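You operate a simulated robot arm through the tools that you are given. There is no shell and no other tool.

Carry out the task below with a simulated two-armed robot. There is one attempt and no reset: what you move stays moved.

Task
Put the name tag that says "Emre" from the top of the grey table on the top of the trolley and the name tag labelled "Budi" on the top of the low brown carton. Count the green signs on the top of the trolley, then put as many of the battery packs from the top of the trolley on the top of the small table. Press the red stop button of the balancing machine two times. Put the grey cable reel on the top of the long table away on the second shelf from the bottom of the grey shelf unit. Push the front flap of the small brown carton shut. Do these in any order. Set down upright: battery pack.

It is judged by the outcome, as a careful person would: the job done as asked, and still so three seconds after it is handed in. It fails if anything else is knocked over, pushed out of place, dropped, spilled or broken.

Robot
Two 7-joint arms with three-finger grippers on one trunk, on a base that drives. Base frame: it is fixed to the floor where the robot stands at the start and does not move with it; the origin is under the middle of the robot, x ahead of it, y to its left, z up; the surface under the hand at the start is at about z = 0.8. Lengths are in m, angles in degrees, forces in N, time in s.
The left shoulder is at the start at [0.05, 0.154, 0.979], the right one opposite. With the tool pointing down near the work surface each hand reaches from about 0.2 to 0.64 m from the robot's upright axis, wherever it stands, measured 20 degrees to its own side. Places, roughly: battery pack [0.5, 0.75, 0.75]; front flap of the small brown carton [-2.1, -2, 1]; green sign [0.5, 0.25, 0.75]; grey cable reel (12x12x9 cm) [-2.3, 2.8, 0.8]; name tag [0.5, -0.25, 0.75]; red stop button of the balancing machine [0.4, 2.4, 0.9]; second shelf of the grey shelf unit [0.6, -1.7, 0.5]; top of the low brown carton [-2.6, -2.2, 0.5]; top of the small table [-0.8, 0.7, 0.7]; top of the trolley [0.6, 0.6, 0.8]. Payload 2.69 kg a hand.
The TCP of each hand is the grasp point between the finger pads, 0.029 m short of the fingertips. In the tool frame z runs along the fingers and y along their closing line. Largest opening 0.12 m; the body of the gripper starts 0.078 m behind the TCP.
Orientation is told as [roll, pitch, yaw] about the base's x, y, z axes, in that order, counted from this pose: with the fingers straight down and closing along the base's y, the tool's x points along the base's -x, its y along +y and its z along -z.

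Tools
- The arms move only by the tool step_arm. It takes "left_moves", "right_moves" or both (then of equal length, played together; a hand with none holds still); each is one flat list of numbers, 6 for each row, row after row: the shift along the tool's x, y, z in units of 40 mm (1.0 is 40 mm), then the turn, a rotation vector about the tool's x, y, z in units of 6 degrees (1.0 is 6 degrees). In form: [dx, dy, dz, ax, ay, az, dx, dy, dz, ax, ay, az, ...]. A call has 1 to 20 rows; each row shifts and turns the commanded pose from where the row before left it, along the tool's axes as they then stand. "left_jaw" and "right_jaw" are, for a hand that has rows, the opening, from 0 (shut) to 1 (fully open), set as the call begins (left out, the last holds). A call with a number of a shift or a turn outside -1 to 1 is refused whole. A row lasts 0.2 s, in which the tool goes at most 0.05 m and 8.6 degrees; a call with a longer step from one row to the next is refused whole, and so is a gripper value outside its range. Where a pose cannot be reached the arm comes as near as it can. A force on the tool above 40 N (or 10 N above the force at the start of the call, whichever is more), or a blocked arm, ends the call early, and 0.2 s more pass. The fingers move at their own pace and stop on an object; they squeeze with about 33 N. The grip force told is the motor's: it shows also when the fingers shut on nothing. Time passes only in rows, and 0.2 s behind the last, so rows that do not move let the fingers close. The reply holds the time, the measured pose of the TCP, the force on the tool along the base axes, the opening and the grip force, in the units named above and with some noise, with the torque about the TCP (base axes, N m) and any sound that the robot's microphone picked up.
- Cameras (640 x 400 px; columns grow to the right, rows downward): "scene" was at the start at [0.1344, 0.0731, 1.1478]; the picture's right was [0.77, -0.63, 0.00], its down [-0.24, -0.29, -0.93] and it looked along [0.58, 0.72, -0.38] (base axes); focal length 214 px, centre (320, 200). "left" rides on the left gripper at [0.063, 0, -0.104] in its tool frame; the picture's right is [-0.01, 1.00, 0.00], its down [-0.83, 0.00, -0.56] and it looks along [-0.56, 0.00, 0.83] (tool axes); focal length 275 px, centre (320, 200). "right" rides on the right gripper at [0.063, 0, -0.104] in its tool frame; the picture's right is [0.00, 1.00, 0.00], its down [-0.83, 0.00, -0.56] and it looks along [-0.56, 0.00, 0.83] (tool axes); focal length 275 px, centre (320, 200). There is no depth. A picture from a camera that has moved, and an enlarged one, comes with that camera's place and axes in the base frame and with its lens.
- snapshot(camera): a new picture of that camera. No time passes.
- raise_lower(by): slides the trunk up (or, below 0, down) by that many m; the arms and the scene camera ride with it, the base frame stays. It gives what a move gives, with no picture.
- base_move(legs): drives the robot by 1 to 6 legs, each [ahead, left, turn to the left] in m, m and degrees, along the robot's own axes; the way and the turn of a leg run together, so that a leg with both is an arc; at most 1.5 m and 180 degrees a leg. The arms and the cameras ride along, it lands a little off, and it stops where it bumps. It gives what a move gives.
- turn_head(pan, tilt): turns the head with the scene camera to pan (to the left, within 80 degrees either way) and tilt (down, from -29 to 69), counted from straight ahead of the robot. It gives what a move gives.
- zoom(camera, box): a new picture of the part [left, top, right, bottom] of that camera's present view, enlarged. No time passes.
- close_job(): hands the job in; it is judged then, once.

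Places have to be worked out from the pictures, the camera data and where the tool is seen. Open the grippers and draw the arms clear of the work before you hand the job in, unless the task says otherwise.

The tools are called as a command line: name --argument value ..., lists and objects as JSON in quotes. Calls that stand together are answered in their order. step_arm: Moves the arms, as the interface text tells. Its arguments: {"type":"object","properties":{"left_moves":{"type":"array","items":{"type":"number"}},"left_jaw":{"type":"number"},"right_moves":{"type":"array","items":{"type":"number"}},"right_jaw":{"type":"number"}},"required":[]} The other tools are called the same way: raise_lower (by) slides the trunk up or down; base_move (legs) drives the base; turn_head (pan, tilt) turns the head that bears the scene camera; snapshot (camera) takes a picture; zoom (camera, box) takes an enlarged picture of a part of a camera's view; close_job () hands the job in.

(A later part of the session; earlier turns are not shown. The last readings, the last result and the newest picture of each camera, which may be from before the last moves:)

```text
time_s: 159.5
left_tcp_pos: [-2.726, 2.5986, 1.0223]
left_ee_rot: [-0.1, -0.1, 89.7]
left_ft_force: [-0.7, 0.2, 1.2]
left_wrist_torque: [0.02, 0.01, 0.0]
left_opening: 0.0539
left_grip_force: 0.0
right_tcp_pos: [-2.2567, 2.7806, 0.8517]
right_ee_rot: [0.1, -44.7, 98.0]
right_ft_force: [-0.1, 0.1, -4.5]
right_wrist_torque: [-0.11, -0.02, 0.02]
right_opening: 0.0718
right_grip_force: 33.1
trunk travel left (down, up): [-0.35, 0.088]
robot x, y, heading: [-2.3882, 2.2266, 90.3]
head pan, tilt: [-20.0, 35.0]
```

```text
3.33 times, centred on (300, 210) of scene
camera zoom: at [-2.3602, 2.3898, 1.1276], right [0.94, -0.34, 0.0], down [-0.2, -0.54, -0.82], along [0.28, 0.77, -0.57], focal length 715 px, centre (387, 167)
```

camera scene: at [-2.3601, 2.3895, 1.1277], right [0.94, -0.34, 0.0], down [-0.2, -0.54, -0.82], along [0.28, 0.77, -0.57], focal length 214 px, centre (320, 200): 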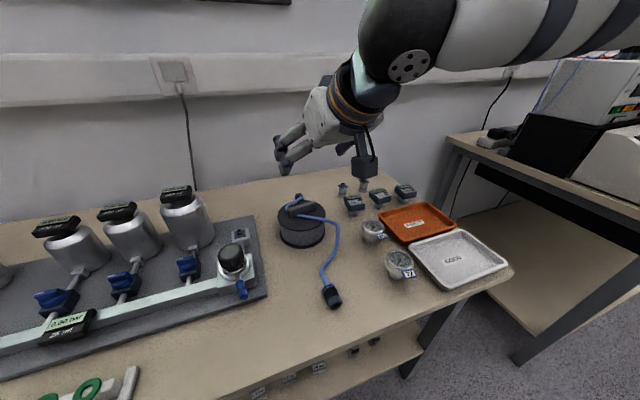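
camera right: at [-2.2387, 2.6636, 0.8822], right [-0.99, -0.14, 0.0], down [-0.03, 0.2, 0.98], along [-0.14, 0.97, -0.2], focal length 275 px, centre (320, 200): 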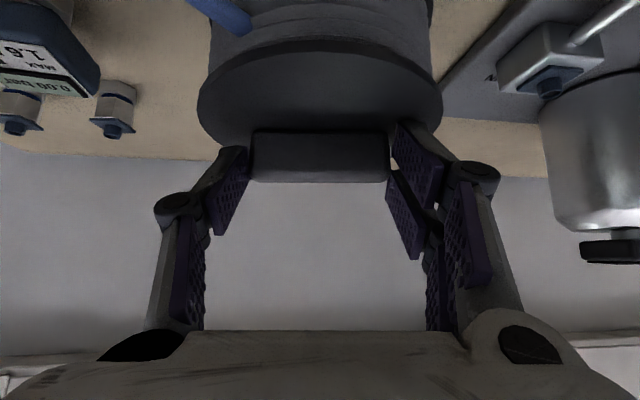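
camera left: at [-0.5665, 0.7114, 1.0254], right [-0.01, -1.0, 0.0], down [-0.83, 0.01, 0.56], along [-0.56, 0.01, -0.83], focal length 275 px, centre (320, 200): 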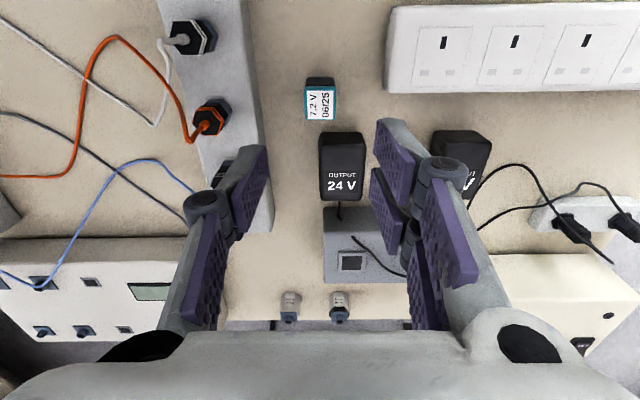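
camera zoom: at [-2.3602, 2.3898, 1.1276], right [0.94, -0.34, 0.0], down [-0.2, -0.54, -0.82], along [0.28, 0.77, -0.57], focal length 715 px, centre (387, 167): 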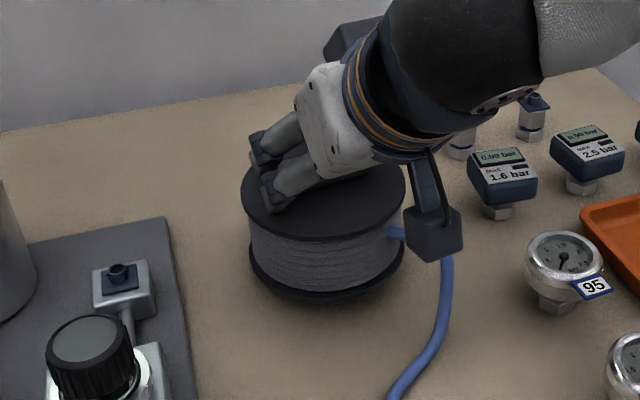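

The reel lifts level (4.5 N), while the blue cable seems to be a separate lead left on the table. I lift further and look again.

step_arm --right_moves '[-0.5, 0, -0.5, 0, 0, 0, -0.5, 0, -0.5, 0, 0, 0]'

snapshot --camera "scene"

zoom --camera "scene" --box '[230, 130, 390, 300]'

snapshot --camera "right"

```text
time_s: 160.1
left_tcp_pos: [-2.7264, 2.5979, 1.0217]
left_ee_rot: [0.0, -0.1, 89.6]
left_ft_force: [0.5, -0.1, -0.5]
left_wrist_torque: [0.01, -0.01, -0.02]
left_opening: 0.0542
left_grip_force: 0.0
right_tcp_pos: [-2.2563, 2.7813, 0.9092]
right_ee_rot: [-0.1, -44.8, 98.1]
right_ft_force: [0.4, -0.9, -4.6]
right_wrist_torque: [-0.08, -0.03, -0.03]
right_opening: 0.0718
right_grip_force: 33.2
trunk travel left (down, up): [-0.35, 0.088]
robot x, y, heading: [-2.3892, 2.2305, 90.0]
head pan, tilt: [-20.0, 35.0]
```

```text
taken
camera scene: at [-2.3603, 2.3896, 1.1277], right [0.94, -0.34, 0.0], down [-0.2, -0.54, -0.82], along [0.28, 0.77, -0.57], focal length 214 px, centre (320, 200)
```

scene: 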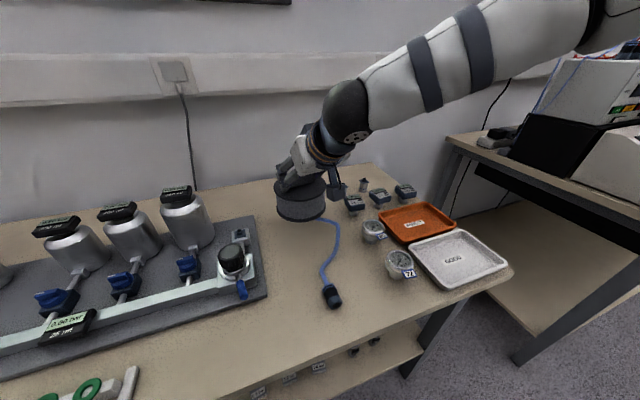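

```text
2.35 times, centred on (310, 215) of scene
camera zoom: at [-2.3603, 2.3896, 1.1277], right [0.94, -0.34, 0.0], down [-0.2, -0.54, -0.82], along [0.28, 0.77, -0.57], focal length 505 px, centre (344, 165)
```

zoom: 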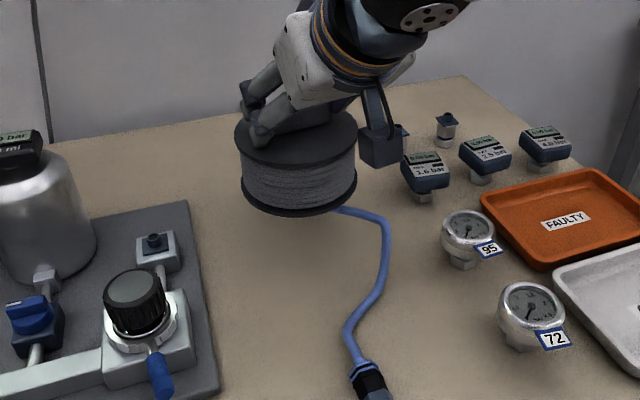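

```text
taken
camera right: at [-2.2381, 2.6634, 0.9391], right [-0.99, -0.14, 0.0], down [-0.03, 0.2, 0.98], along [-0.14, 0.97, -0.2], focal length 275 px, centre (320, 200)
```

right: 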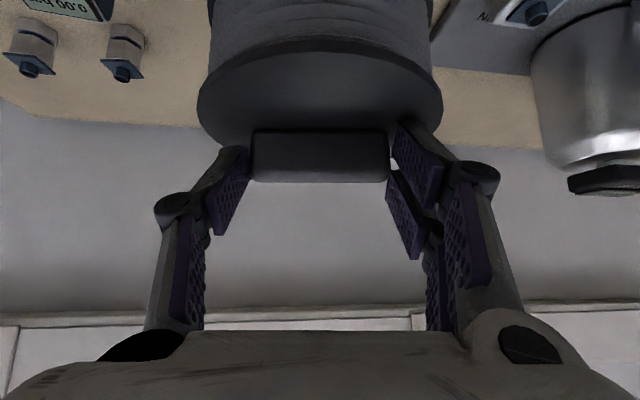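

The blue lead stays on the table as a separate item; only the reel is held. I raise the reel to TCP z≈1.0 and draw it back toward the robot, then back away.

step_arm --right_moves '[-0.53, 0, -0.53, 0, 0, 0, -0.53, 0, -0.53, 0, 0, 0, -0.53, 0, -0.53, 0, 0, 0, 0.5, 0, -0.6, 0, 0, 0, 0.5, 0, -0.6, 0, 0, 0, 0.5, 0, -0.6, 0, 0, 0]'

base_move --legs '[[-0.5, 0, 0]]'

snapshot --camera "scene"

```text
time_s: 161.5
left_tcp_pos: [-2.7267, 2.5969, 1.0235]
left_ee_rot: [0.0, -0.1, 89.8]
left_ft_force: [-0.1, -0.3, -0.4]
left_wrist_torque: [0.01, 0.05, 0.02]
left_opening: 0.054
left_grip_force: 0.1
right_tcp_pos: [-2.2431, 2.6904, 1.0099]
right_ee_rot: [0.0, -44.8, 98.0]
right_ft_force: [0.3, -0.3, -4.5]
right_wrist_torque: [-0.07, -0.04, 0.02]
right_opening: 0.0718
right_grip_force: 33.0
trunk travel left (down, up): [-0.35, 0.088]
robot x, y, heading: [-2.3862, 2.2278, 90.0]
head pan, tilt: [-20.0, 35.0]
```

```text
time_s: 164.4
left_tcp_pos: [-2.7262, 2.1026, 1.0222]
left_ee_rot: [0.0, -0.1, 89.8]
left_ft_force: [-0.4, -0.4, 0.2]
left_wrist_torque: [0.0, 0.02, 0.0]
left_opening: 0.0541
left_grip_force: 0.3
right_tcp_pos: [-2.2437, 2.197, 1.0092]
right_ee_rot: [0.2, -44.9, 98.2]
right_ft_force: [-0.1, -0.1, -4.8]
right_wrist_torque: [-0.12, -0.03, 0.03]
right_opening: 0.0716
right_grip_force: 33.1
trunk travel left (down, up): [-0.35, 0.088]
robot x, y, heading: [-2.3886, 1.7316, 90.2]
head pan, tilt: [-20.0, 35.0]
```

```text
taken
camera scene: at [-2.36, 1.8944, 1.1277], right [0.94, -0.34, 0.0], down [-0.19, -0.54, -0.82], along [0.28, 0.77, -0.57], focal length 214 px, centre (320, 200)
```

scene: 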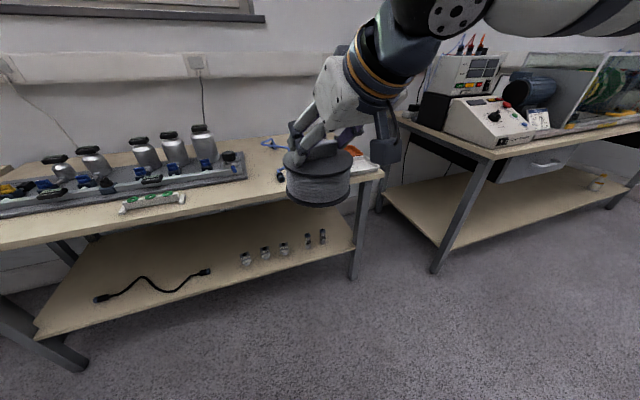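

I drive back along the aisle: turn right to face +x and go 2.2 m to x≈-0.19.

base_move --legs '[[0, 0, -90], [1.1, 0, 0], [1.1, 0, 0]]'

turn_head --pan -40 --tilt 25

snapshot --camera "scene"

snapshot --camera "right"

```text
time_s: 179.1
left_tcp_pos: [0.1854, 2.0737, 1.0216]
left_ee_rot: [0.0, -0.1, -0.6]
left_ft_force: [0.3, 0.5, -0.8]
left_wrist_torque: [0.0, 0.01, -0.02]
left_opening: 0.0539
left_grip_force: 0.1
right_tcp_pos: [0.2767, 1.59, 1.0087]
right_ee_rot: [0.1, -44.9, 7.8]
right_ft_force: [0.0, 0.0, -4.8]
right_wrist_torque: [0.02, 0.07, -0.02]
right_opening: 0.0718
right_grip_force: 33.1
trunk travel left (down, up): [-0.35, 0.088]
robot x, y, heading: [-0.1829, 1.7416, -0.4]
head pan, tilt: [-20.0, 35.0]
```

```text
time_s: 179.9
left_tcp_pos: [0.1853, 2.0725, 1.0224]
left_ee_rot: [0.0, -0.2, -0.7]
left_ft_force: [-0.1, 0.0, -0.1]
left_wrist_torque: [-0.01, 0.02, -0.01]
left_opening: 0.054
left_grip_force: 0.1
right_tcp_pos: [0.2764, 1.5905, 1.009]
right_ee_rot: [0.1, -44.9, 7.8]
right_ft_force: [-0.2, -0.3, -5.3]
right_wrist_torque: [0.01, 0.09, -0.01]
right_opening: 0.0721
right_grip_force: 33.6
trunk travel left (down, up): [-0.35, 0.088]
robot x, y, heading: [-0.1858, 1.7378, -0.3]
head pan, tilt: [-40.0, 25.0]
```

```text
taken
camera scene: at [-0.0393, 1.6796, 1.1434], right [-0.65, -0.76, 0.0], down [-0.32, 0.27, -0.91], along [0.69, -0.59, -0.42], focal length 214 px, centre (320, 200)
```

scene: 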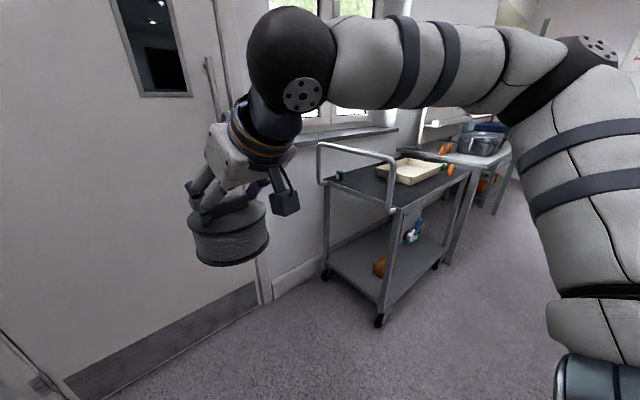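

```text
taken
camera right: at [0.1602, 1.5739, 1.0395], right [-0.14, 0.99, 0.0], down [0.19, 0.03, 0.98], along [0.97, 0.14, -0.2], focal length 275 px, centre (320, 200)
```

right: 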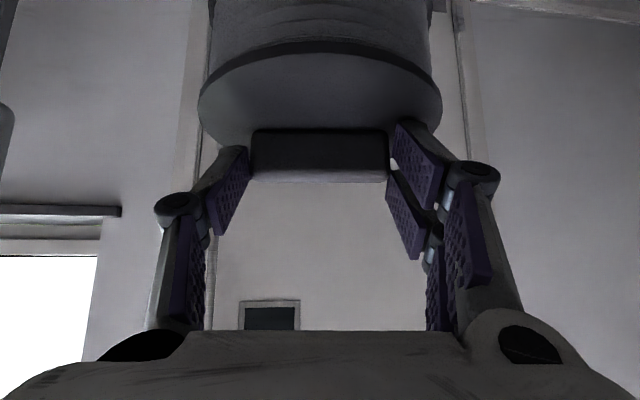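

The arms ride at z≥0.9 with elbows high (~1.2). I turn right to face -y and drive down the corridor between the small table and the trolley.

base_move --legs '[[0, 0, -89.7], [1.2, 0, 0], [1.2, 0, 0]]'

turn_head --pan 20 --tilt 25

snapshot --camera "scene"

turn_head --pan -15 --tilt 20

snapshot --camera "scene"

```text
time_s: 195.5
left_tcp_pos: [0.1248, -1.0332, 1.0217]
left_ee_rot: [0.0, -0.1, -91.3]
left_ft_force: [-0.2, -0.2, -0.2]
left_wrist_torque: [0.04, 0.01, -0.01]
left_opening: 0.0539
left_grip_force: 0.1
right_tcp_pos: [-0.3606, -1.1196, 1.0098]
right_ee_rot: [0.1, -44.9, -82.9]
right_ft_force: [0.2, -1.4, -4.7]
right_wrist_torque: [0.06, 0.02, 0.01]
right_opening: 0.0718
right_grip_force: 32.7
trunk travel left (down, up): [-0.35, 0.088]
robot x, y, heading: [-0.2037, -0.6553, -91.0]
head pan, tilt: [-40.0, 25.0]
```

```text
time_s: 196.8
left_tcp_pos: [0.1243, -1.0338, 1.0221]
left_ee_rot: [0.0, -0.1, -91.2]
left_ft_force: [0.1, -0.1, 0.7]
left_wrist_torque: [0.01, -0.03, -0.01]
left_opening: 0.0539
left_grip_force: 0.0
right_tcp_pos: [-0.3599, -1.1185, 1.0094]
right_ee_rot: [0.1, -45.0, -82.9]
right_ft_force: [-0.5, 0.0, -4.2]
right_wrist_torque: [0.06, 0.05, -0.01]
right_opening: 0.072
right_grip_force: 32.8
trunk travel left (down, up): [-0.35, 0.088]
robot x, y, heading: [-0.2041, -0.6582, -90.9]
head pan, tilt: [20.0, 25.0]
```

```text
taken
camera scene: at [-0.1795, -0.8215, 1.1434], right [-0.95, -0.33, 0.0], down [-0.14, 0.4, -0.91], along [0.3, -0.86, -0.42], focal length 214 px, centre (320, 200)
```

scene: 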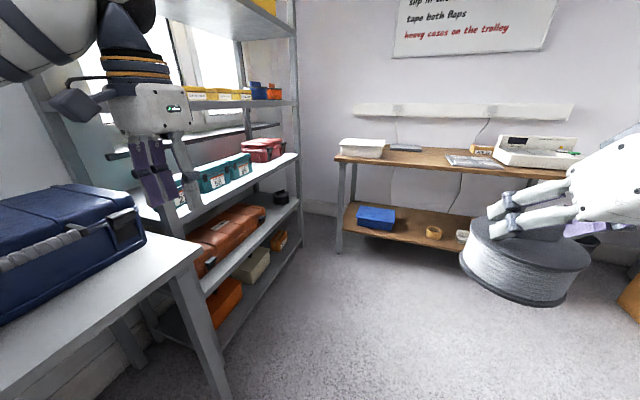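

```text
time_s: 197.8
left_tcp_pos: [0.1236, -1.0339, 1.0217]
left_ee_rot: [0.0, -0.2, -91.3]
left_ft_force: [0.2, -0.4, 0.3]
left_wrist_torque: [0.0, 0.01, 0.01]
left_opening: 0.0539
left_grip_force: 0.2
right_tcp_pos: [-0.361, -1.1192, 1.0089]
right_ee_rot: [-0.1, -44.8, -83.0]
right_ft_force: [0.2, -0.7, -4.5]
right_wrist_torque: [0.07, -0.02, 0.02]
right_opening: 0.0719
right_grip_force: 33.2
trunk travel left (down, up): [-0.35, 0.088]
robot x, y, heading: [-0.2054, -0.6612, -91.1]
head pan, tilt: [-15.0, 20.0]
```

```text
taken
camera scene: at [-0.235, -0.8239, 1.1515], right [-0.96, 0.27, 0.0], down [0.09, 0.33, -0.94], along [-0.26, -0.9, -0.34], focal length 214 px, centre (320, 200)
```

scene: 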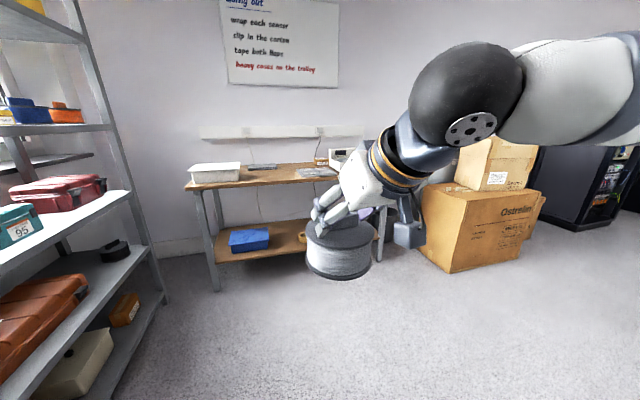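

The grey shelf unit's front faces -x (front edge x≈0.45, y -1.2…-2.2); its second shelf holds a brown case and a black roll near the far end with free space between. I drive to y≈-1.5 and turn left to face it.

base_move --legs '[[0.85, 0, 0], [0, 0, 91]]'

turn_head --pan -10 --tilt 30

snapshot --camera "scene"

```text
time_s: 206.3
left_tcp_pos: [0.1388, -1.1727, 1.0215]
left_ee_rot: [0.1, -0.1, 1.9]
left_ft_force: [0.9, -0.1, -0.4]
left_wrist_torque: [0.02, 0.02, -0.02]
left_opening: 0.054
left_grip_force: 0.0
right_tcp_pos: [0.2513, -1.6496, 1.0082]
right_ee_rot: [0.0, -44.8, 10.3]
right_ft_force: [0.1, 0.8, -4.7]
right_wrist_torque: [0.01, 0.08, 0.0]
right_opening: 0.0716
right_grip_force: 33.4
trunk travel left (down, up): [-0.35, 0.088]
robot x, y, heading: [-0.2171, -1.5235, 2.5]
head pan, tilt: [-15.0, 20.0]
```

```text
time_s: 207.0
left_tcp_pos: [0.1396, -1.1717, 1.0217]
left_ee_rot: [0.1, -0.1, 2.0]
left_ft_force: [0.0, -0.7, 0.8]
left_wrist_torque: [0.03, 0.03, 0.01]
left_opening: 0.054
left_grip_force: 0.1
right_tcp_pos: [0.2503, -1.6514, 1.0088]
right_ee_rot: [0.1, -44.8, 10.3]
right_ft_force: [0.4, 0.1, -5.1]
right_wrist_torque: [-0.02, 0.09, 0.02]
right_opening: 0.0718
right_grip_force: 33.1
trunk travel left (down, up): [-0.35, 0.088]
robot x, y, heading: [-0.2155, -1.5196, 2.5]
head pan, tilt: [-10.0, 30.0]
```

```text
taken
camera scene: at [-0.0516, -1.5313, 1.1355], right [-0.14, -0.99, 0.0], down [-0.5, 0.07, -0.87], along [0.86, -0.12, -0.5], focal length 214 px, centre (320, 200)
```

scene: 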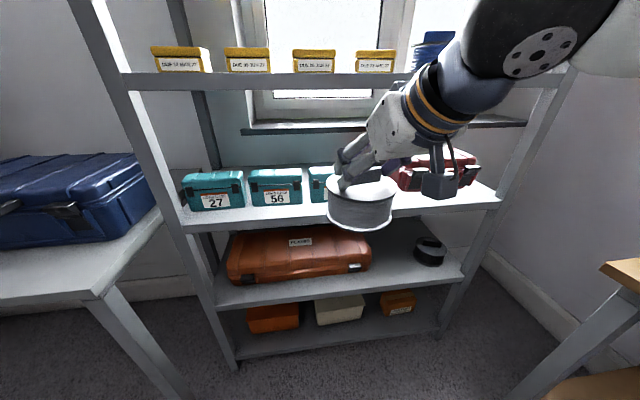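

Levels at ≈0.14, 0.49, 0.81, 1.13 m; the second shelf has a ~19 cm gap between the brown case (right end y≈-1.81) and the black roll (y≈-2.0). I'll place the reel near the front at y≈-1.905. First I strafe right, square heading, and straighten the hand's yaw.

base_move --legs '[[0, -0.235, -2.5]]'

step_arm --right_moves '[0, 0, 0, 0.46, 0, 0.46, 0, 0, 0, 0.46, 0, 0.46]'

turn_head --pan 5 --tilt 40

snapshot --camera "scene"

```text
time_s: 209.4
left_tcp_pos: [0.1589, -1.424, 1.0213]
left_ee_rot: [0.0, -0.1, -0.8]
left_ft_force: [-1.1, -0.2, -1.3]
left_wrist_torque: [0.0, -0.03, 0.04]
left_opening: 0.0542
left_grip_force: 0.1
right_tcp_pos: [0.2472, -1.9068, 1.0098]
right_ee_rot: [0.1, -44.8, 7.6]
right_ft_force: [0.3, 0.3, -4.6]
right_wrist_torque: [0.0, 0.1, 0.0]
right_opening: 0.0719
right_grip_force: 32.7
trunk travel left (down, up): [-0.35, 0.088]
robot x, y, heading: [-0.2136, -1.759, -0.5]
head pan, tilt: [-10.0, 30.0]
```

```text
time_s: 210.1
left_tcp_pos: [0.1591, -1.4235, 1.0222]
left_ee_rot: [0.0, -0.1, -0.8]
left_ft_force: [-0.4, -0.3, -1.4]
left_wrist_torque: [0.01, -0.01, 0.02]
left_opening: 0.0537
left_grip_force: 0.0
right_tcp_pos: [0.2468, -1.9071, 1.0109]
right_ee_rot: [0.0, -44.8, -0.4]
right_ft_force: [0.0, 0.6, -4.7]
right_wrist_torque: [0.01, 0.08, 0.0]
right_opening: 0.0717
right_grip_force: 33.3
trunk travel left (down, up): [-0.35, 0.088]
robot x, y, heading: [-0.2113, -1.7535, -0.7]
head pan, tilt: [-10.0, 30.0]
```

```text
time_s: 210.8
left_tcp_pos: [0.1592, -1.4244, 1.0208]
left_ee_rot: [-0.1, -0.1, -0.7]
left_ft_force: [-0.3, 0.6, -0.7]
left_wrist_torque: [-0.05, -0.04, 0.01]
left_opening: 0.0539
left_grip_force: 0.0
right_tcp_pos: [0.2477, -1.9075, 1.01]
right_ee_rot: [0.0, -44.7, -0.2]
right_ft_force: [0.4, -1.5, -4.8]
right_wrist_torque: [-0.03, 0.11, 0.0]
right_opening: 0.0715
right_grip_force: 33.1
trunk travel left (down, up): [-0.35, 0.088]
robot x, y, heading: [-0.2134, -1.7536, -0.6]
head pan, tilt: [5.0, 40.0]
```

```text
taken
camera scene: at [-0.0529, -1.7506, 1.1201], right [0.08, -1.0, 0.0], down [-0.64, -0.05, -0.77], along [0.76, 0.06, -0.64], focal length 214 px, centre (320, 200)
```

scene: 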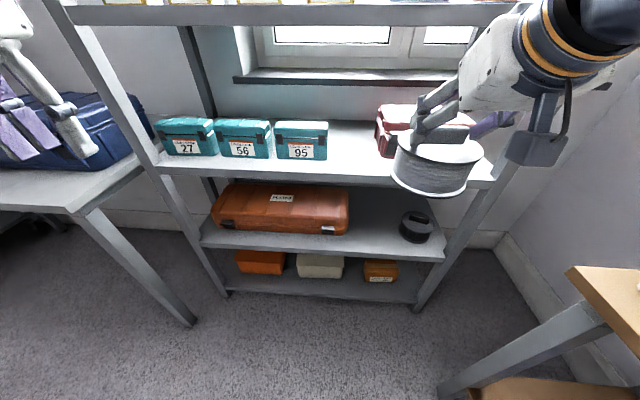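

I zoom on the second shelf for exact geometry.

zoom --camera "scene" --box '[300, 150, 500, 310]'

```text
2.50 times, centred on (400, 230) of scene
camera zoom: at [-0.0529, -1.7506, 1.1201], right [0.08, -1.0, 0.0], down [-0.64, -0.05, -0.77], along [0.76, 0.06, -0.64], focal length 536 px, centre (120, 125)
```

zoom: 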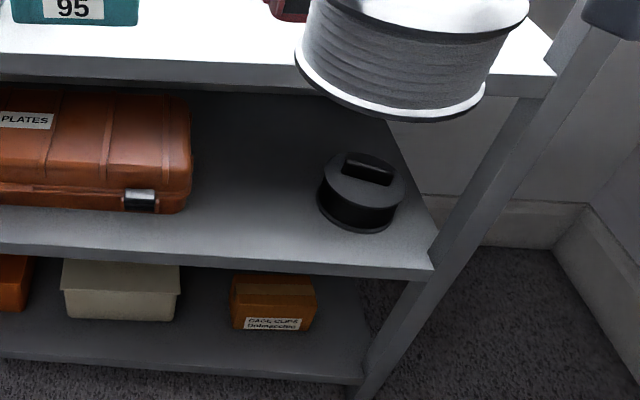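

Second shelf front edge ≈0.41 m, third shelf's lip underside ≈0.79; gap centre y≈-1.91, where the reel already is. I lower the trunk 0.3 m while still in front of the shelves.

raise_lower --by -0.3

snapshot --camera "scene"

snapshot --camera "right"

```text
time_s: 213.8
left_tcp_pos: [0.198, -1.4529, 0.6226]
left_ee_rot: [-2.0, 17.5, -1.8]
left_ft_force: [-0.1, 0.3, -0.3]
left_wrist_torque: [0.01, -0.01, -0.02]
left_opening: 0.0539
left_grip_force: 0.1
right_tcp_pos: [0.2012, -1.8958, 0.7595]
right_ee_rot: [-9.8, -50.1, 12.6]
right_ft_force: [-0.4, 0.0, -5.5]
right_wrist_torque: [-0.01, 0.17, 0.03]
right_opening: 0.0718
right_grip_force: 33.0
trunk travel left (down, up): [-0.05, 0.388]
robot x, y, heading: [-0.2157, -1.8021, -1.0]
head pan, tilt: [5.0, 40.0]
```

```text
taken
camera scene: at [0.0069, -1.7718, 0.8224], right [0.07, -1.0, 0.04], down [-0.61, -0.07, -0.79], along [0.79, 0.03, -0.61], focal length 214 px, centre (320, 200)
```

scene: 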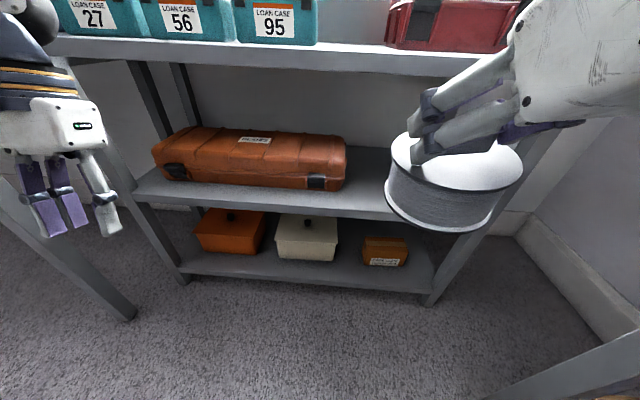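

```text
taken
camera right: at [0.0811, -1.9049, 0.7786], right [-0.09, 0.99, -0.11], down [0.09, 0.12, 0.99], along [0.99, 0.08, -0.1], focal length 275 px, centre (320, 200)
```

right: 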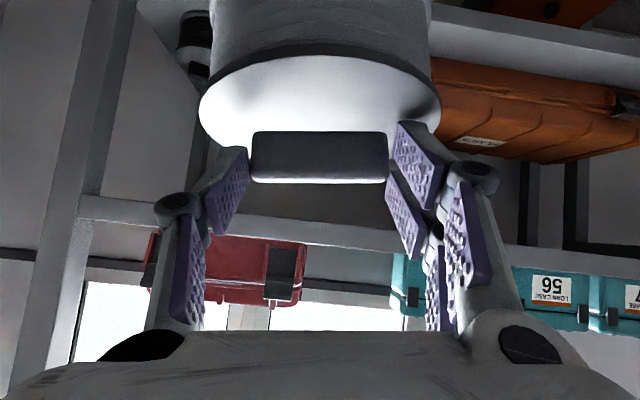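

Something touched during the lowering (right hand higher than left, poses rotated, base shifted). I raise the trunk again right away and look around to find the contact.

raise_lower --by 0.15

turn_head --pan -60 --tilt 35

snapshot --camera "scene"

```text
time_s: 215.6
left_tcp_pos: [0.2249, -1.4253, 0.7452]
left_ee_rot: [0.0, 20.6, -0.7]
left_ft_force: [0.1, -0.6, 0.6]
left_wrist_torque: [0.02, 0.03, 0.02]
left_opening: 0.0541
left_grip_force: 0.0
right_tcp_pos: [0.2478, -1.9064, 0.8582]
right_ee_rot: [0.0, -44.7, -0.3]
right_ft_force: [0.3, -0.3, -5.6]
right_wrist_torque: [0.0, 0.13, 0.04]
right_opening: 0.0717
right_grip_force: 33.2
trunk travel left (down, up): [-0.2, 0.238]
robot x, y, heading: [-0.2155, -1.7579, -0.6]
head pan, tilt: [5.0, 40.0]
```

```text
time_s: 216.9
left_tcp_pos: [0.2228, -1.4238, 0.7464]
left_ee_rot: [0.0, 20.7, -0.8]
left_ft_force: [-0.3, 0.3, 0.5]
left_wrist_torque: [0.02, -0.01, 0.01]
left_opening: 0.0539
left_grip_force: 0.1
right_tcp_pos: [0.2463, -1.907, 0.8598]
right_ee_rot: [0.0, -44.8, -0.1]
right_ft_force: [-0.7, 0.1, -4.6]
right_wrist_torque: [-0.01, 0.07, -0.02]
right_opening: 0.0718
right_grip_force: 33.2
trunk travel left (down, up): [-0.2, 0.238]
robot x, y, heading: [-0.2142, -1.7611, -0.2]
head pan, tilt: [-60.0, 35.0]
```

```text
taken
camera scene: at [-0.0528, -1.8342, 0.9739], right [-0.87, -0.49, 0.0], down [-0.28, 0.5, -0.82], along [0.4, -0.71, -0.57], focal length 214 px, centre (320, 200)
```

scene: 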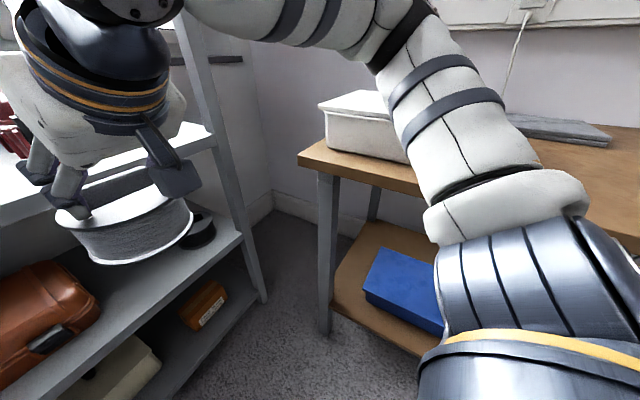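

The right hand is back to its normal pose; the left hand is still rotated, so I look to the left side.

turn_head --pan 55 --tilt 35

snapshot --camera "scene"

snapshot --camera "left"

```text
time_s: 218.9
left_tcp_pos: [0.224, -1.4252, 0.7453]
left_ee_rot: [-0.1, 20.7, -0.8]
left_ft_force: [0.6, 0.9, 0.0]
left_wrist_torque: [-0.03, -0.01, -0.02]
left_opening: 0.0541
left_grip_force: 0.0
right_tcp_pos: [0.2484, -1.9076, 0.858]
right_ee_rot: [0.1, -44.9, -0.1]
right_ft_force: [-0.5, -0.2, -4.9]
right_wrist_torque: [-0.01, 0.1, -0.02]
right_opening: 0.0718
right_grip_force: 33.4
trunk travel left (down, up): [-0.2, 0.238]
robot x, y, heading: [-0.2128, -1.7567, -0.4]
head pan, tilt: [55.0, 35.0]
```

```text
taken
camera scene: at [-0.045, -1.6859, 0.9739], right [0.81, -0.58, 0.0], down [-0.33, -0.47, -0.82], along [0.48, 0.67, -0.57], focal length 214 px, centre (320, 200)
```

scene: 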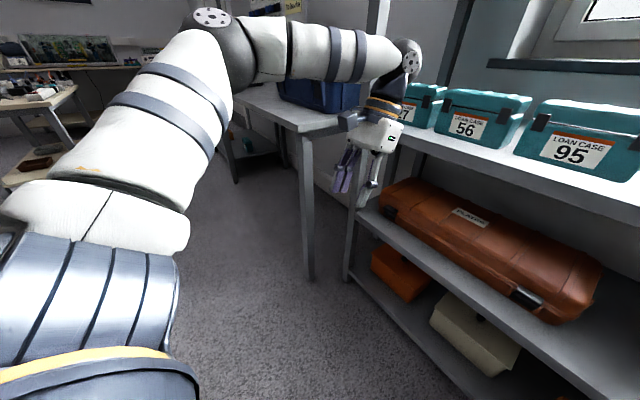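

```text
taken
camera left: at [0.2024, -1.4249, 0.8657], right [0.02, 1.0, 0.0], down [0.97, -0.02, 0.23], along [0.23, -0.01, -0.97], focal length 275 px, centre (320, 200)
```

left: 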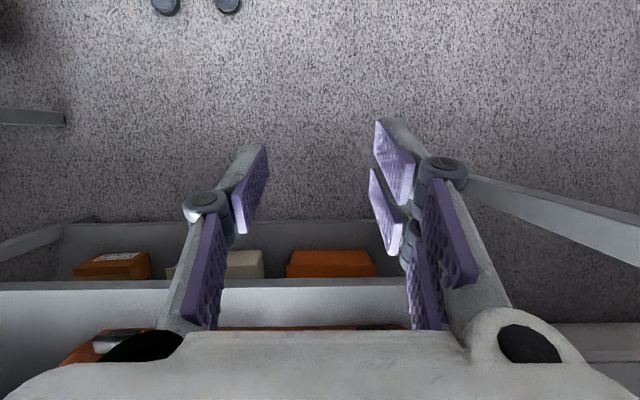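

Left forearm passes near the grey table's corner. I raise the trunk back to its original height and check the left hand's pose.

raise_lower --by 0.15

snapshot --camera "scene"

```text
time_s: 220.6
left_tcp_pos: [0.2234, -1.425, 0.8949]
left_ee_rot: [-0.2, 20.7, -0.9]
left_ft_force: [0.1, 0.2, -0.1]
left_wrist_torque: [-0.01, 0.03, 0.01]
left_opening: 0.054
left_grip_force: 0.1
right_tcp_pos: [0.2486, -1.9068, 1.0079]
right_ee_rot: [0.0, -44.8, -0.2]
right_ft_force: [0.2, -0.1, -5.1]
right_wrist_torque: [0.0, 0.11, 0.0]
right_opening: 0.0717
right_grip_force: 32.6
trunk travel left (down, up): [-0.35, 0.088]
robot x, y, heading: [-0.2118, -1.7588, -0.6]
head pan, tilt: [55.0, 35.0]
```

```text
taken
camera scene: at [-0.0863, -1.6856, 1.1276], right [0.81, -0.58, 0.0], down [-0.33, -0.47, -0.82], along [0.48, 0.67, -0.57], focal length 214 px, centre (320, 200)
```

scene: 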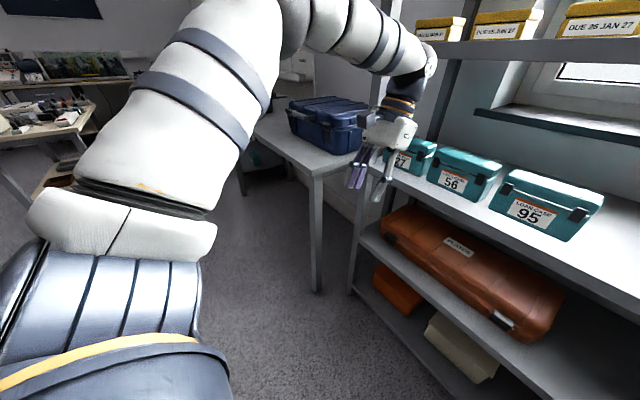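

The left arm's pose was bent by a contact. I check whether the blue case or anything on the grey table and the packing table moved.

zoom --camera "scene" --box '[240, 80, 440, 200]'

turn_head --pan -60 --tilt 30

snapshot --camera "scene"

```text
3.20 times, centred on (340, 140) of scene
camera zoom: at [-0.0863, -1.6856, 1.1276], right [0.81, -0.58, 0.0], down [-0.33, -0.47, -0.82], along [0.48, 0.67, -0.57], focal length 686 px, centre (256, 392)
```

zoom: 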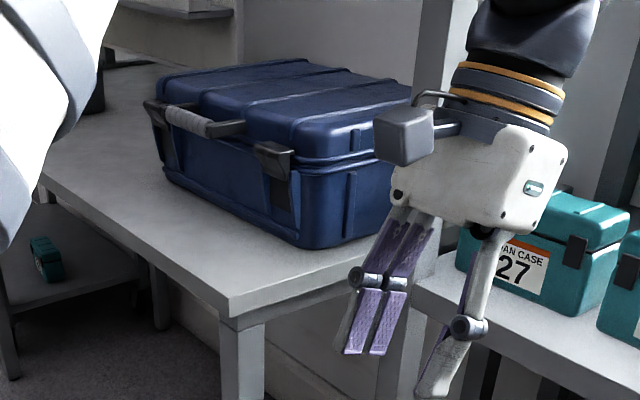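

```text
time_s: 222.6
left_tcp_pos: [0.2224, -1.4244, 0.8955]
left_ee_rot: [-0.2, 20.7, -0.7]
left_ft_force: [0.2, -0.5, 0.2]
left_wrist_torque: [-0.01, 0.0, -0.02]
left_opening: 0.0541
left_grip_force: 0.1
right_tcp_pos: [0.2469, -1.9088, 1.0095]
right_ee_rot: [0.1, -44.9, -0.2]
right_ft_force: [-0.8, -0.5, -4.7]
right_wrist_torque: [0.04, 0.07, -0.03]
right_opening: 0.0718
right_grip_force: 33.9
trunk travel left (down, up): [-0.35, 0.088]
robot x, y, heading: [-0.2136, -1.7572, -0.5]
head pan, tilt: [-60.0, 30.0]
```

```text
taken
camera scene: at [-0.0931, -1.8359, 1.1354], right [-0.87, -0.49, 0.0], down [-0.25, 0.44, -0.87], along [0.43, -0.75, -0.5], focal length 214 px, centre (320, 200)
```

scene: 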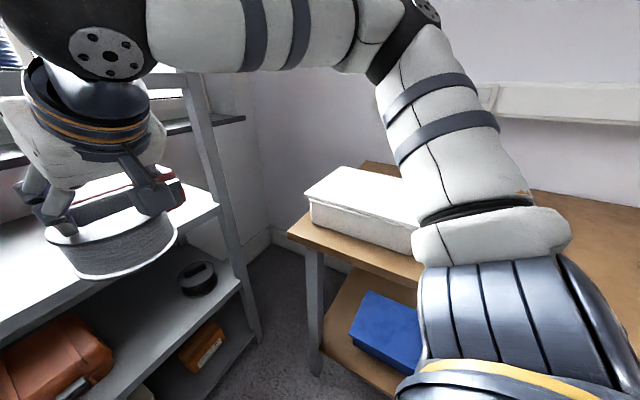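

I zoom on the white box on the packing table next to my right elbow.

zoom --camera "scene" --box '[270, 140, 450, 290]'

```text
2.67 times, centred on (360, 215) of scene
camera zoom: at [-0.0931, -1.8359, 1.1354], right [-0.87, -0.49, 0.0], down [-0.25, 0.44, -0.87], along [0.43, -0.75, -0.5], focal length 572 px, centre (213, 160)
```

zoom: 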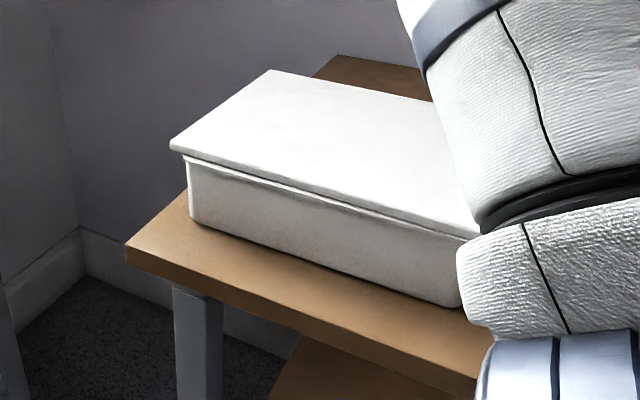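

No visible displacement of the box or case, but the right elbow must have pressed on the packing table/box, so lowering here is unsafe. I first restore the left arm's normal pose (pitch back, up and closer).

step_arm --left_moves '[0, 0, 0, 0, -0.86, 0, 0, 0, 0, 0, -0.86, 0, 0, 0, 0, 0, -0.86, 0, 0, 0, 0, 0, -0.86, 0, 0.3, 0, -0.8, 0, 0, 0, 0.3, 0, -0.8, 0, 0, 0, 0.4, 0, -0.8, 0, 0, 0, 0.4, 0, -0.6, 0, 0, 0]'

turn_head --pan 30 --tilt 30

snapshot --camera "scene"

```text
time_s: 224.4
left_tcp_pos: [0.1674, -1.4245, 1.0164]
left_ee_rot: [-0.1, 0.2, -0.7]
left_ft_force: [-0.6, 0.7, 0.5]
left_wrist_torque: [0.01, 0.02, 0.01]
left_opening: 0.054
left_grip_force: 0.0
right_tcp_pos: [0.2479, -1.9077, 1.0093]
right_ee_rot: [0.1, -44.8, -0.2]
right_ft_force: [-0.7, 0.0, -4.7]
right_wrist_torque: [0.01, 0.1, 0.03]
right_opening: 0.0717
right_grip_force: 33.2
trunk travel left (down, up): [-0.35, 0.088]
robot x, y, heading: [-0.2157, -1.7583, -0.7]
head pan, tilt: [-60.0, 30.0]
```

```text
time_s: 226.0
left_tcp_pos: [0.1689, -1.4241, 1.0154]
left_ee_rot: [-0.2, 0.1, -0.8]
left_ft_force: [-0.2, 0.3, 0.0]
left_wrist_torque: [-0.02, 0.02, -0.01]
left_opening: 0.0542
left_grip_force: 0.0
right_tcp_pos: [0.2475, -1.9079, 1.0094]
right_ee_rot: [0.0, -44.8, -0.2]
right_ft_force: [0.4, 0.1, -4.1]
right_wrist_torque: [0.0, 0.08, 0.01]
right_opening: 0.0718
right_grip_force: 33.3
trunk travel left (down, up): [-0.35, 0.088]
robot x, y, heading: [-0.2166, -1.7564, -0.4]
head pan, tilt: [30.0, 30.0]
```

```text
taken
camera scene: at [-0.0589, -1.7127, 1.1354], right [0.49, -0.87, 0.0], down [-0.44, -0.25, -0.87], along [0.75, 0.43, -0.5], focal length 214 px, centre (320, 200)
```

scene: 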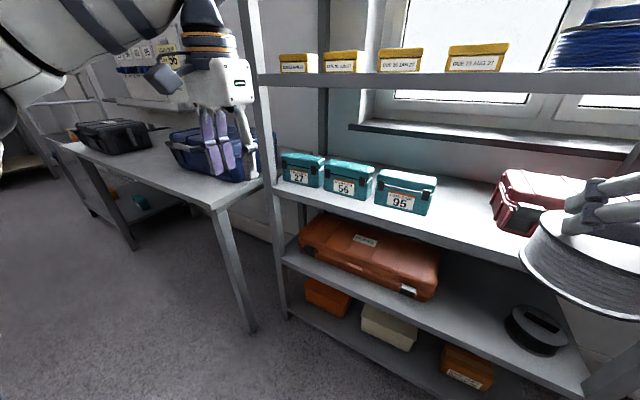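

Left arm restored. I move left 0.35 m and turn right 35° so that the right arm approaches the gap diagonally, away from the packing table.

base_move --legs '[[0, 0.35, 0], [0, 0, -34.5]]'

turn_head --pan 0 --tilt 35

snapshot --camera "scene"

```text
time_s: 230.9
left_tcp_pos: [0.2906, -1.3358, 1.0154]
left_ee_rot: [-0.1, 0.1, -34.2]
left_ft_force: [0.0, -0.5, 0.5]
left_wrist_torque: [-0.02, -0.01, -0.01]
left_opening: 0.0543
left_grip_force: 0.1
right_tcp_pos: [0.0909, -1.7807, 1.0084]
right_ee_rot: [0.0, -44.8, -33.7]
right_ft_force: [0.2, 0.4, -5.3]
right_wrist_torque: [0.06, 0.06, -0.02]
right_opening: 0.0721
right_grip_force: 33.3
trunk travel left (down, up): [-0.35, 0.088]
robot x, y, heading: [-0.2115, -1.4024, -34.2]
head pan, tilt: [30.0, 30.0]
```

```text
time_s: 231.9
left_tcp_pos: [0.2896, -1.3346, 1.0167]
left_ee_rot: [0.0, 0.0, -34.2]
left_ft_force: [-0.6, -0.2, -0.7]
left_wrist_torque: [-0.02, 0.02, 0.01]
left_opening: 0.0541
left_grip_force: 0.0
right_tcp_pos: [0.0913, -1.7806, 1.01]
right_ee_rot: [0.0, -44.8, -33.7]
right_ft_force: [-0.2, -0.6, -4.9]
right_wrist_torque: [0.02, 0.07, 0.0]
right_opening: 0.0718
right_grip_force: 32.6
trunk travel left (down, up): [-0.35, 0.088]
robot x, y, heading: [-0.211, -1.4031, -34.2]
head pan, tilt: [0.0, 35.0]
```

```text
taken
camera scene: at [-0.0751, -1.4929, 1.1276], right [-0.56, -0.83, 0.0], down [-0.48, 0.32, -0.82], along [0.68, -0.46, -0.57], focal length 214 px, centre (320, 200)
```

scene: 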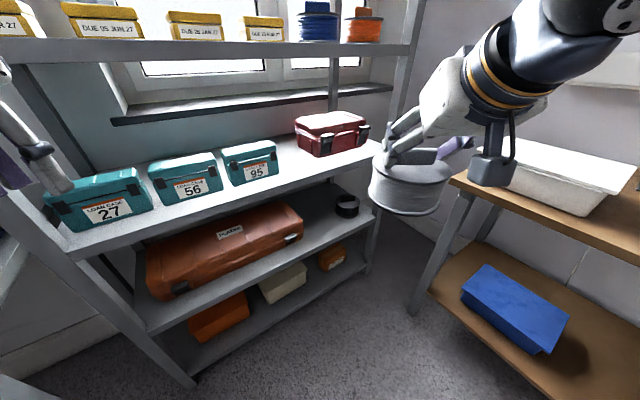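

Now I lower only the right arm (not the trunk) to TCP z≈0.64 in the free space before the shelf.

step_arm --right_moves '[0.5, 0, 0.5, 0, 0, 0, 0.5, 0, 0.5, 0, 0, 0, 0.5, 0, 0.5, 0, 0, 0, 0.5, 0, 0.5, 0, 0, 0, 0.5, 0, 0.5, 0, 0, 0, 0.5, 0, 0.5, 0, 0, 0, 0.5, 0, 0.5, 0, 0, 0]'

snapshot --camera "scene"

```text
time_s: 233.5
left_tcp_pos: [0.2909, -1.336, 1.016]
left_ee_rot: [-0.1, 0.0, -34.3]
left_ft_force: [0.5, 0.6, -0.1]
left_wrist_torque: [0.01, 0.01, 0.02]
left_opening: 0.054
left_grip_force: 0.0
right_tcp_pos: [0.0911, -1.7798, 0.812]
right_ee_rot: [0.1, -44.8, -33.7]
right_ft_force: [0.1, -0.1, -5.0]
right_wrist_torque: [0.03, 0.06, -0.02]
right_opening: 0.072
right_grip_force: 32.5
trunk travel left (down, up): [-0.35, 0.088]
robot x, y, heading: [-0.2077, -1.4, -34.1]
head pan, tilt: [0.0, 35.0]
```

```text
taken
camera scene: at [-0.075, -1.4932, 1.1276], right [-0.56, -0.83, 0.0], down [-0.48, 0.32, -0.82], along [0.68, -0.46, -0.57], focal length 214 px, centre (320, 200)
```

scene: 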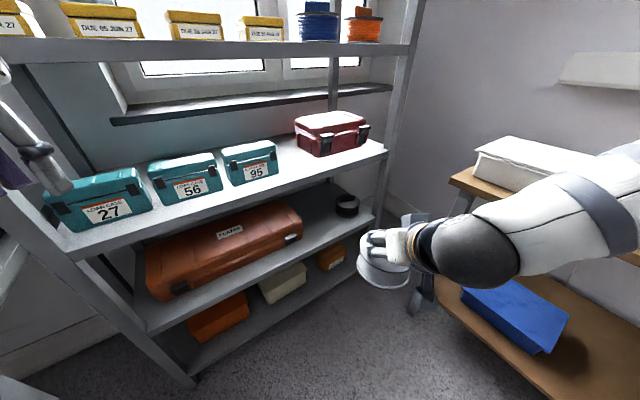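

Lowering goes fine. I check the elbow's clearance to the packing table before going lower.

turn_head --pan -50 --tilt 35

snapshot --camera "scene"

```text
time_s: 234.7
left_tcp_pos: [0.289, -1.3343, 1.0153]
left_ee_rot: [0.0, 0.1, -34.2]
left_ft_force: [0.0, -0.2, -0.3]
left_wrist_torque: [0.01, 0.03, -0.04]
left_opening: 0.0542
left_grip_force: 0.1
right_tcp_pos: [0.091, -1.7803, 0.8122]
right_ee_rot: [0.0, -44.8, -33.7]
right_ft_force: [0.0, -0.1, -5.6]
right_wrist_torque: [0.1, 0.05, -0.04]
right_opening: 0.0717
right_grip_force: 32.8
trunk travel left (down, up): [-0.35, 0.088]
robot x, y, heading: [-0.2108, -1.4014, -33.8]
head pan, tilt: [-50.0, 35.0]
```

```text
taken
camera scene: at [-0.1389, -1.5313, 1.1276], right [-0.99, -0.11, 0.0], down [-0.06, 0.57, -0.82], along [0.09, -0.81, -0.57], focal length 214 px, centre (320, 200)
```

scene: 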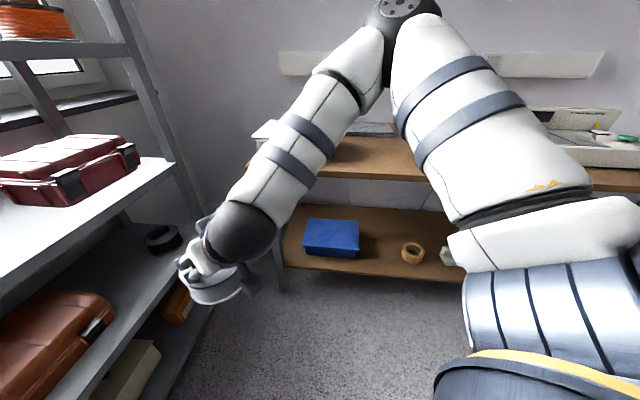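

The elbow is high (~1.15) and clear of the packing table. I lower another 0.17 m.

step_arm --right_moves '[0.5, 0, 0.5, 0, 0, 0, 0.5, 0, 0.5, 0, 0, 0, 0.5, 0, 0.5, 0, 0, 0, 0.5, 0, 0.5, 0, 0, 0, 0.5, 0, 0.5, 0, 0, 0, 0.5, 0, 0.5, 0, 0, 0]'

snapshot --camera "scene"

snapshot --camera "right"

```text
time_s: 236.1
left_tcp_pos: [0.2904, -1.3349, 1.0161]
left_ee_rot: [0.0, 0.2, -34.2]
left_ft_force: [0.4, -0.2, 0.3]
left_wrist_torque: [0.04, 0.01, 0.03]
left_opening: 0.0539
left_grip_force: 0.0
right_tcp_pos: [0.0912, -1.7806, 0.6415]
right_ee_rot: [0.0, -44.8, -33.8]
right_ft_force: [0.3, -1.0, -5.5]
right_wrist_torque: [0.08, 0.09, 0.0]
right_opening: 0.0718
right_grip_force: 33.3
trunk travel left (down, up): [-0.35, 0.088]
robot x, y, heading: [-0.2081, -1.4015, -33.9]
head pan, tilt: [-50.0, 35.0]
```

```text
taken
camera scene: at [-0.1389, -1.5315, 1.1276], right [-0.99, -0.1, 0.0], down [-0.06, 0.57, -0.82], along [0.09, -0.81, -0.57], focal length 214 px, centre (320, 200)
```

scene: 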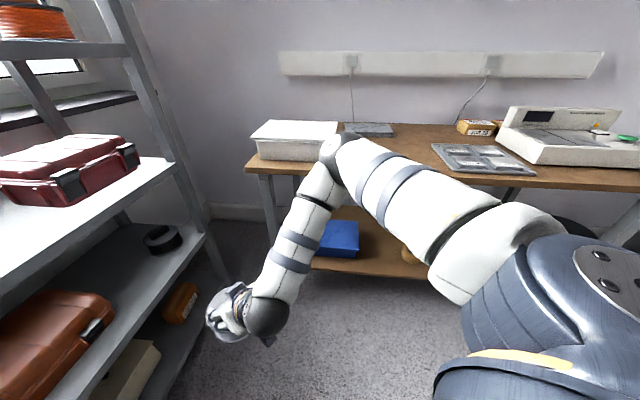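

```text
taken
camera right: at [-0.0071, -1.7154, 0.6718], right [0.55, 0.83, 0.0], down [0.17, -0.11, 0.98], along [0.82, -0.54, -0.2], focal length 275 px, centre (320, 200)
```

right: 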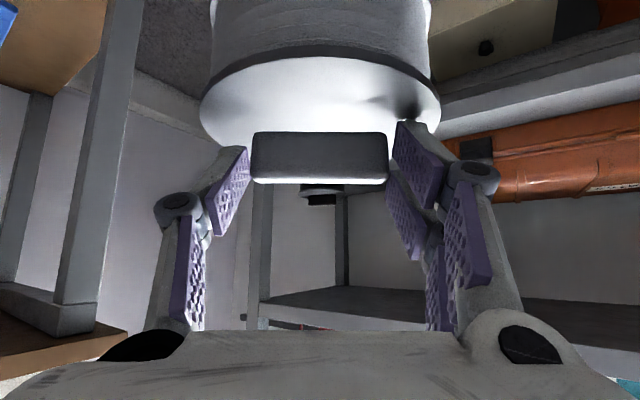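

Elbow and hand look good, but driving in diagonally would bring the left hand into the shelves. I tuck the left hand in (back, inward, slightly lower) and will use a smaller diagonal (≈-13°).

step_arm --left_moves '[0.3, -0.4, 0.7, 0, 0, 0, 0.3, -0.4, 0.7, 0, 0, 0, 0.6, -0.4, 0.4, 0, 0, 0, 0.6, -0.4, 0.4, 0, 0, 0, 0.6, -0.3, 0.2, 0, 0, 0]'

turn_head --pan 10 --tilt 45

snapshot --camera "scene"

```text
time_s: 237.3
left_tcp_pos: [0.1678, -1.3446, 0.9209]
left_ee_rot: [-0.1, 0.1, -34.2]
left_ft_force: [0.2, 0.3, -0.2]
left_wrist_torque: [0.01, -0.01, 0.04]
left_opening: 0.0543
left_grip_force: 0.1
right_tcp_pos: [0.0903, -1.7805, 0.6422]
right_ee_rot: [0.0, -44.8, -33.8]
right_ft_force: [0.0, 0.5, -4.3]
right_wrist_torque: [0.02, 0.07, 0.01]
right_opening: 0.0721
right_grip_force: 32.5
trunk travel left (down, up): [-0.35, 0.088]
robot x, y, heading: [-0.2119, -1.4015, -33.9]
head pan, tilt: [-50.0, 35.0]
```

```text
time_s: 238.6
left_tcp_pos: [0.1688, -1.3452, 0.921]
left_ee_rot: [-0.1, 0.1, -34.1]
left_ft_force: [1.0, -0.1, 0.1]
left_wrist_torque: [0.04, 0.0, -0.04]
left_opening: 0.0538
left_grip_force: 0.0
right_tcp_pos: [0.0894, -1.781, 0.6411]
right_ee_rot: [0.0, -44.8, -33.7]
right_ft_force: [-0.2, -0.1, -4.6]
right_wrist_torque: [0.04, 0.07, 0.03]
right_opening: 0.0718
right_grip_force: 33.0
trunk travel left (down, up): [-0.35, 0.088]
robot x, y, heading: [-0.2143, -1.4035, -34.1]
head pan, tilt: [10.0, 45.0]
```

```text
taken
camera scene: at [-0.0739, -1.4769, 1.1128], right [-0.41, -0.91, 0.0], down [-0.65, 0.29, -0.71], along [0.65, -0.29, -0.71], focal length 214 px, centre (320, 200)
```

scene: 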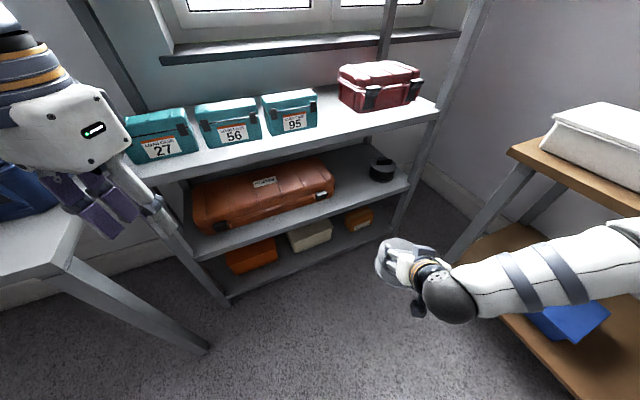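

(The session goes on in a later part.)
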